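You operate a simulated robot arm through the tools that you are given. There is no shell and no other tool. Be economical: measure what you need, move in short steps, check, and stop when the job is done.

Carry out the task below with a simulated robot arm. There is one attempt and no reset: what you move stays moved.

TASK
Take the mould marked two and leave it on the blue board.

It is judged by the outcome, as a careful person would: the job done as asked, and still so three seconds after it is handed in. It fails if anything else is knocked over, pushed out of place, dropped, spilled or broken.

THE ROBOT
A 7-joint arm with a two-finger parallel gripper, fixed in place. Base frame: the origin is at the foot of the arm, x ahead of it, y to its left, z up; the work surface is at about z = 0. Lengths are in m, angles in rad, forces in N, time in s.
With the tool pointing down near the work surface it reaches from about 0.22 to 0.58 m from the base axis. Its first joint turns from -1.152 to 1.152 rad. Payload 2.5 kg.
Tool frame: the origin (TCP) lies between the finger pads and is the grasp point; the fingertips stand 0.023 m ahead of it; z points along the fingers, y is the line along which they close. The gripper opens to 0.094 m. The fingers are 0.038 m wide and 0.01 m thick; the gripper's body (0.054 by 0.096 m) begins 0.039 m behind the TCP.
Orientation is that of the tool frame in the base frame, as [roll, pitch, yaw] about the fixed x, y, z axes, in that order (R = Rz(yaw) Ry(pitch) Rx(roll)). With the fingers straight down and closing along the base's y, the tool's x points along the base's -x, its y along +y and its z along -z.

THE INTERFACE
- The arm moves only by the tool nudge_tool. Its argument "motion" is a list of rows, each a list of 5 numbers: the shift along the tool's x, y, z in units of 300 mm (1.0 is 300 mm), then the turn about the tool's z in units of 180 degrees (1.0 is 180 degrees), then the closure, from 0 (fully open) to 1 (shut). In form: [[x, y, z, spin, gripper], ...]. A call has 1 to 20 rows; each row is the pose to reach, as a shift and turn from the pose commanded when the call began, along the tool's axes at that moment. A call with a number of a shift or a turn outside -1 to 1 is refused whole. A row lasts 0.2 s, in which the tool goes at most 0.05 m and 0.15 rad; a call with a longer step from one row to the next is refused whole, and so is a gripper value outside its range. A pose out of reach is approached as far as the arm can. The call stops where the force on the tool passes 40 N (or 10 N more than at its start, if that is more) or the arm is blocked; 0.2 s more then pass. The fingers move at their own pace (about 0.108 m/s each) and stop on an object; they squeeze with about 21 N. The grip force told is the motor's: it shows also when the fingers shut on nothing. Time passes only in rows, and 0.2 s behind the last, so rows that repeat a pose let the fingers close. It gives the time, the measured TCP pose, the force on the tool (base axes), the opening and the grip force at its end, in the units of the frame above (readings bear some noise).
- Cameras (640 x 400 px; columns grow to the right, rows downward): "scene" is fixed at [0.1283, -0.425, 0.5257]; the picture's right is [0.70, -0.72, 0.00], its down [-0.52, -0.51, -0.68] and it looks along [0.49, 0.48, -0.73] (base axes); focal length 299 px, centre (320, 200). "wrist" rides on the gripper at [-0.039, 0, -0.044] in the tool frame; the picture's right is [0.00, -1.00, 0.00], its down [0.97, 0.00, -0.24] and it looks along [0.24, 0.00, 0.97] (tool axes); focal length 218 px, centre (320, 200).
- get_image(camera): a new picture of that camera. No time passes.
- locate(camera, pixels): for up to 12 pixels [column, row] of the newest picture of that camera ("zoom" is the newest enlarged one), the place [x, y, z] in the base frame of the surface seen there, good to about 0.002 m. No time passes.
- zoom(camera, box): a new picture of the part [left, top, right, bottom] of that camera's present view, enlarged. No time passes.
- close_job(): hands the job in; it is judged then, once.

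Work in short steps. Measure before you move; look again where a grasp or a placing could have gone wrong, and mend it. You have 60 turns and 20 pictures in all, the two below and enlarged ones among them. Open the gripper and draw the arm clear of the work before you hand the job in, unless the task says otherwise; then end with one line.

The tools are called after ">>>" by a JSON object that holds its "fn" and its "kwargs". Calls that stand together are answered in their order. nudge_tool: Moves the arm, as the interface text tells. Its arguments: {"type":"object","properties":{"motion":{"type":"array"}},"required":["motion"]} The other tools are called the same way: get_image (camera) takes a picture; locate (camera, pixels) gives the place of the surface under pixels of a picture; zoom (camera, box) takes an enlarged picture of a part of a camera's view; close_job () hands the job in.

At the start:

```text
t: 0.0
ee_pos: [0.3882, -0.1358, 0.2822]
orientation: [-3.141, -0.001, -3.141]
ft_force: [0.5, -0.1, 0.3]
opening: 0.0939
grasp_force: 0.1
```

scene: 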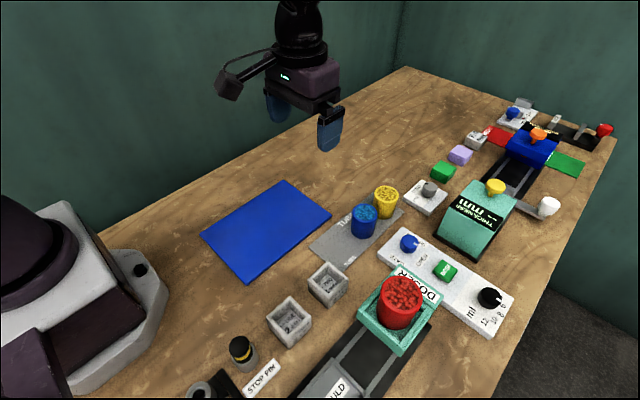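
wrist: 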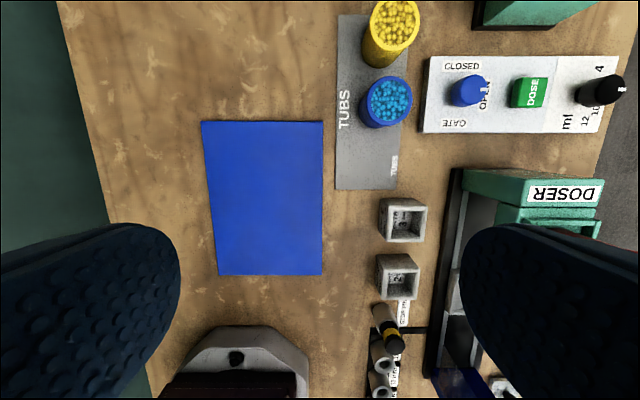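

The two open grey moulds are at wrist pixels (403,220) and (398,277). I zoom in to read their marks.

>>> {"fn": "zoom", "kwargs": {"camera": "wrist", "box": [350, 180, 450, 310]}}

>>> {"fn": "zoom", "kwargs": {"camera": "scene", "box": [180, 240, 440, 400]}}

```text
3.08 times, centred on (400, 245) of wrist
```

zoom: 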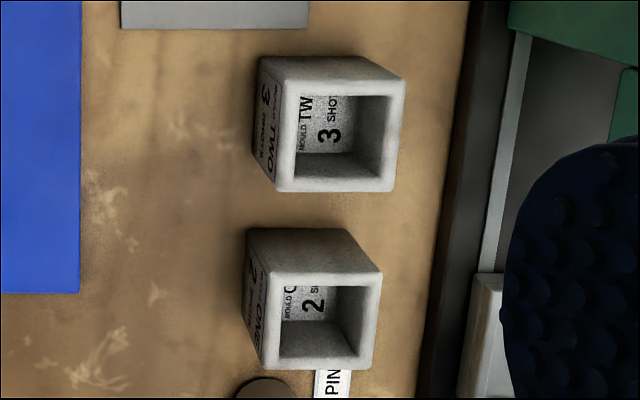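

```text
2.46 times, centred on (310, 320) of scene
```

zoom: 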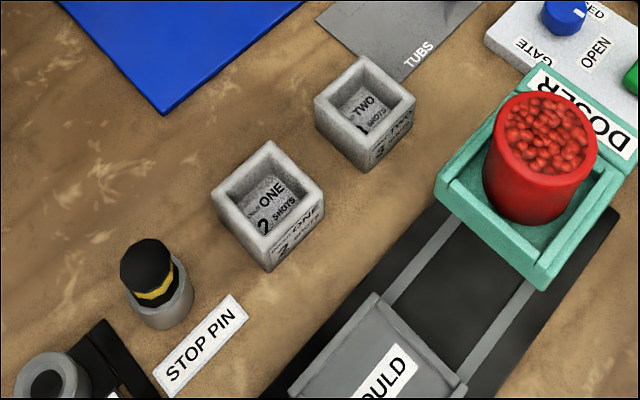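

Mould TWO ("3 shots") is the farther one, at zoom (365,110). I measure its rim, its neighbours and the board.

>>> {"fn": "locate", "kwargs": {"camera": "zoom", "pixels": [[320, 97], [362, 61], [409, 95], [366, 137], [362, 110], [272, 145], [318, 185], [397, 78], [368, 168], [550, 275], [445, 185]]}}

>>> {"fn": "locate", "kwargs": {"camera": "scene", "pixels": [[202, 235], [282, 182], [331, 215], [248, 281], [266, 230], [365, 210], [400, 288]]}}

>>> {"fn": "locate", "kwargs": {"camera": "wrist", "pixels": [[386, 200], [427, 206], [425, 241], [383, 241], [384, 220], [397, 188], [450, 225], [320, 220]]}}

```text
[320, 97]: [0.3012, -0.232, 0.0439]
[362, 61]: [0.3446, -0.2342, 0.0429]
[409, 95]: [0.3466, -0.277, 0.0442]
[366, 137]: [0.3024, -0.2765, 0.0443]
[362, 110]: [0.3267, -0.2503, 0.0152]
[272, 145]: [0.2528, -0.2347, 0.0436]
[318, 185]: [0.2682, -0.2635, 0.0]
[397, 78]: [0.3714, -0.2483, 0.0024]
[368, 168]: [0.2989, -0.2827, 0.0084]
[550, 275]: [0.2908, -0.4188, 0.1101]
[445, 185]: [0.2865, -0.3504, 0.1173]
```

```text
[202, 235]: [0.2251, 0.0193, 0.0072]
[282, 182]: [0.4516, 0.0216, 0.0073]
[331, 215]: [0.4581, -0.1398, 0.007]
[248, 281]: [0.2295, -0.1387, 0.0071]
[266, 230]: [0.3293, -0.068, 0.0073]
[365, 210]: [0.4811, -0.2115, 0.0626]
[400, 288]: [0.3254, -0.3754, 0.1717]
```

```text
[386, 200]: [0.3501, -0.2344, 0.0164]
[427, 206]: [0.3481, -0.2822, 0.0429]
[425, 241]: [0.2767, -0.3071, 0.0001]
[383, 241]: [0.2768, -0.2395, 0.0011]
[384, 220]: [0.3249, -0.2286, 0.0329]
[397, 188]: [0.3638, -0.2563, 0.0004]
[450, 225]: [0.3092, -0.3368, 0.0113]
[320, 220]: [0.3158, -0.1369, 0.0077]
```

Mould TWO has its rim centre at (0.324, -0.255), 0.044 high and about 0.048 wide. The board top is at z = 0.007, centred near (0.34, -0.06). I move above the mould at height, then partly down.

>>> {"fn": "nudge_tool", "kwargs": {"motion": [[0.0535, -0.099, 0, 0, 0], [0.107, -0.198, 0, 0, 0], [0.1605, -0.298, 0, 0, 0], [0.214, -0.397, 0, 0, 0], [0.214, -0.397, 0.13, 0, 0], [0.214, -0.397, 0.26, 0, 0], [0.214, -0.397, 0.39, 0, 0], [0.214, -0.397, 0.5, 0, 0], [0.214, -0.397, 0.5, 0, 0]]}}

>>> {"fn": "get_image", "kwargs": {"camera": "wrist"}}

>>> {"fn": "get_image", "kwargs": {"camera": "scene"}}

```text
t: 2.0
ee_pos: [0.3211, -0.2556, 0.133]
orientation: [-3.141, 0.001, -3.14]
ft_force: [-0.4, -0.9, 0.4]
opening: 0.0944
grasp_force: 0.1
```

```text
15 pictures are left
```

wrist: 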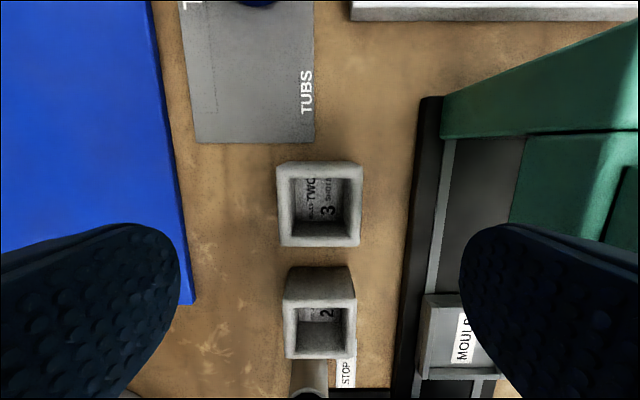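

```text
14 pictures are left
```

scene: 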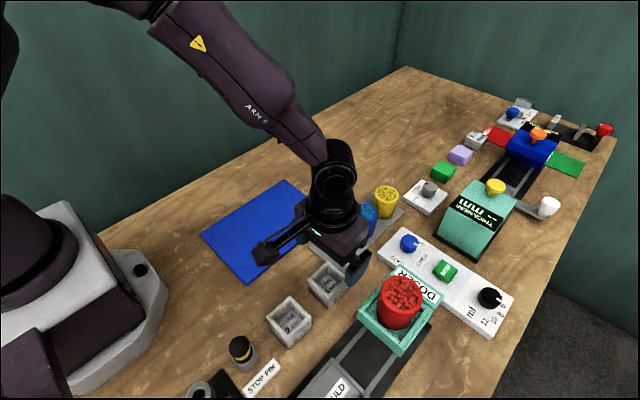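

The TCP is above the mould at z = 0.133. I re-check the rim and doser clearance from here before going down.

>>> {"fn": "locate", "kwargs": {"camera": "wrist", "pixels": [[281, 167], [356, 166], [355, 241], [283, 241], [442, 130], [510, 225], [430, 300], [350, 275]]}}

```text
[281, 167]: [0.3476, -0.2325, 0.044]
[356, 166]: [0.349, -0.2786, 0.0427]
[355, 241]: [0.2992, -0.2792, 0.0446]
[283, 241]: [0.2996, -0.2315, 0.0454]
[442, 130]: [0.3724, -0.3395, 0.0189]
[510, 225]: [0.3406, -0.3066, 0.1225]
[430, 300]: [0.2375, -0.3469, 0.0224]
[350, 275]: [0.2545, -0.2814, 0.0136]
```

Rim centre is confirmed at (0.324, -0.255), and the doser edge at y = -0.34 leaves about 2.5 cm outside the open finger. I go down to z ≈ 0.03 with the gripper open.

>>> {"fn": "nudge_tool", "kwargs": {"motion": [[-0.005, 0, 0.09, 0, 0], [-0.008, 0, 0.18, 0, 0], [-0.008, 0, 0.27, 0, 0], [-0.008, 0, 0.34, 0, 0], [-0.008, 0, 0.34, 0, 0]]}}

```text
t: 3.2
ee_pos: [0.3261, -0.2553, 0.0292]
orientation: [3.141, -0.001, 3.141]
ft_force: [0.4, 1.3, 0.7]
opening: 0.094
grasp_force: 0.0
```

At z = 0.029 without contact. I close on the mould.

>>> {"fn": "nudge_tool", "kwargs": {"motion": [[0, 0, 0, 0, 0.3], [0, 0, 0, 0, 0.6], [0, 0, 0, 0, 1], [0, 0, 0, 0, 1], [0, 0, 0, 0, 1]]}}

```text
t: 4.4
ee_pos: [0.3256, -0.2556, 0.0291]
orientation: [3.14, 0.0, 3.142]
ft_force: [0.5, -0.4, -0.2]
opening: 0.0537
grasp_force: 21.0
```

The fingers hold at 0.0537 m with 21 N. I lift 0.09 m straight up.

>>> {"fn": "nudge_tool", "kwargs": {"motion": [[0, 0, -0.05, 0, 1], [0, 0, -0.12, 0, 1], [0, 0, -0.2, 0, 1], [0, 0, -0.3, 0, 1], [0, 0, -0.3, 0, 1]]}}

>>> {"fn": "get_image", "kwargs": {"camera": "wrist"}}

```text
t: 5.6
ee_pos: [0.3235, -0.2557, 0.1199]
orientation: [-3.141, -0.001, -3.141]
ft_force: [0.2, 0.3, -2.2]
opening: 0.054
grasp_force: 20.8
```

```text
13 pictures are left
```

wrist: 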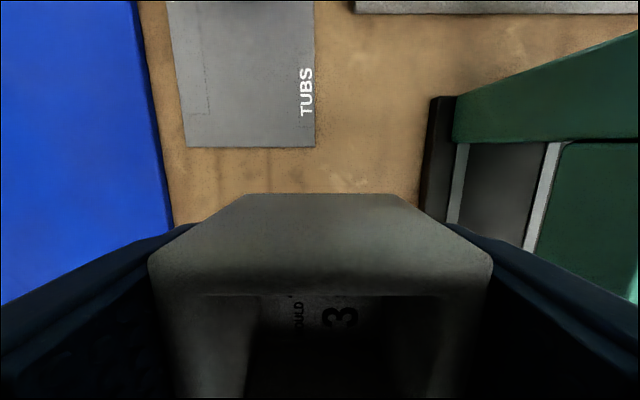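

The mould is held level and clear. I carry it to (0.34, -0.065) over the board and come down to just above it.

>>> {"fn": "nudge_tool", "kwargs": {"motion": [[-0.01, 0.1, 0, 0, 1], [-0.02, 0.21, 0, 0, 1], [-0.03, 0.32, 0, 0, 1], [-0.04, 0.43, 0, 0, 1], [-0.05, 0.54, 0, 0, 1], [-0.055, 0.635, 0, 0, 1], [-0.055, 0.635, 0.08, 0, 1], [-0.055, 0.635, 0.16, 0, 1], [-0.055, 0.635, 0.24, 0, 1], [-0.055, 0.635, 0.24, 0, 1]]}}

>>> {"fn": "get_image", "kwargs": {"camera": "scene"}}

```text
t: 7.8
ee_pos: [0.3422, -0.0643, 0.0481]
orientation: [3.142, 0.001, -3.141]
ft_force: [0.1, 0.3, -2.1]
opening: 0.0537
grasp_force: 21.2
```

```text
12 pictures are left
```

scene: 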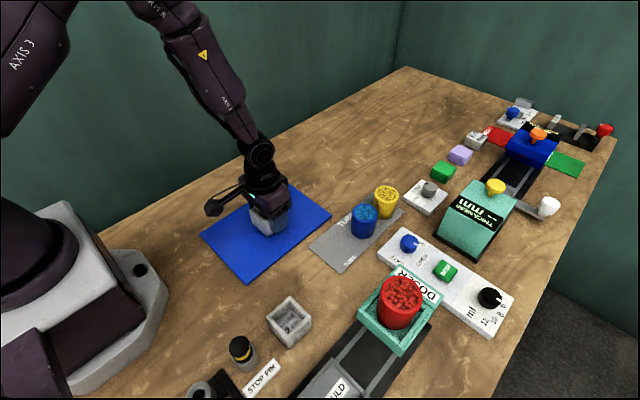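

The mould hangs about 1 cm over the middle of the board. I lower it gently until it bears.

>>> {"fn": "nudge_tool", "kwargs": {"motion": [[0, 0, 0.01, 0, 1], [0, 0, 0.02, 0, 1], [0, 0, 0.03, 0, 1], [0, 0, 0.037, 0, 1], [0, 0, 0.037, 0, 1]]}}

```text
t: 9.0
ee_pos: [0.3428, -0.0649, 0.0378]
orientation: [3.141, -0.001, -3.141]
ft_force: [-0.1, -0.2, -1.8]
opening: 0.0536
grasp_force: 20.8
```

Still carrying 2 N at z = 0.038, so no contact yet. I go down a little further.

>>> {"fn": "nudge_tool", "kwargs": {"motion": [[0, 0, 0.004, 0, 1], [0, 0, 0.008, 0, 1], [0, 0, 0.008, 0, 1]]}}

```text
t: 9.8
ee_pos: [0.3417, -0.0642, 0.0348]
orientation: [3.141, 0.005, -3.141]
ft_force: [0.5, 3.4, 15.1]
opening: 0.0539
grasp_force: 20.8
```

The upward force of 15 N shows it bears on the board. I ease up 1 mm, open, and withdraw straight up.

>>> {"fn": "nudge_tool", "kwargs": {"motion": [[0, 0, -0.003, 0, 1], [0, 0, -0.004, 0, 0.6], [0, 0, -0.004, 0, 0.3], [0, 0, -0.004, 0, 0], [0, 0, -0.004, 0, 0], [0, 0, -0.004, 0, 0], [0, 0, -0.1, 0, 0], [0, 0, -0.23, 0, 0], [0, 0, -0.36, 0, 0], [0, 0, -0.5, 0, 0], [0, 0, -0.64, 0, 0], [0, 0, -0.64, 0, 0]]}}

>>> {"fn": "get_image", "kwargs": {"camera": "scene"}}

>>> {"fn": "get_image", "kwargs": {"camera": "wrist"}}

```text
t: 12.4
ee_pos: [0.3409, -0.0666, 0.2256]
orientation: [3.141, -0.001, 3.142]
ft_force: [-0.6, 0.3, -0.5]
opening: 0.094
grasp_force: 0.0
```

```text
11 pictures are left
```

scene: 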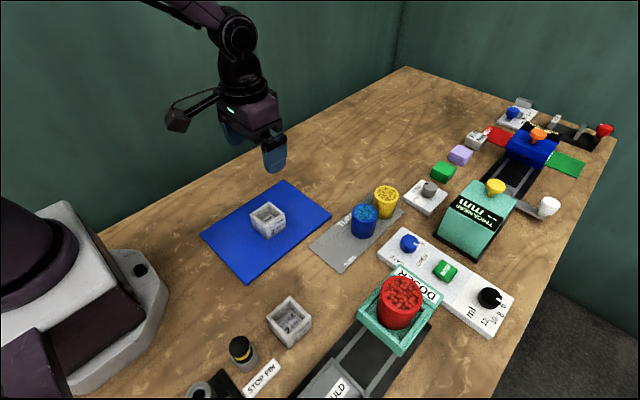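

```text
10 pictures are left
```

wrist: 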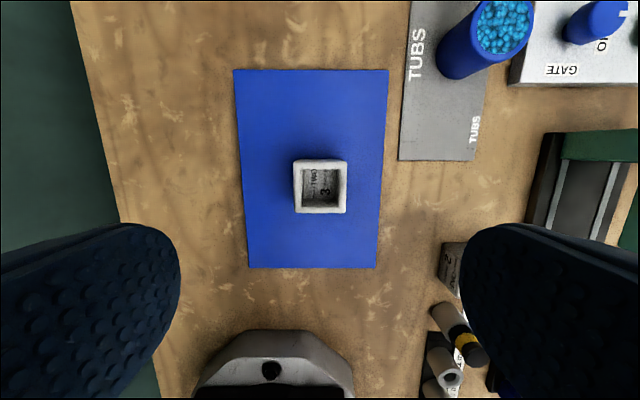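

Mould TWO stands upright in the middle of the blue board, nothing else has moved, and the arm is clear with the gripper open. I hand it in.

>>> {"fn": "close_job", "kwargs": {}}

```text
The job is handed in.
```

Mould two is standing upright in the middle of the blue board, nothing else was disturbed, and the job is handed in.
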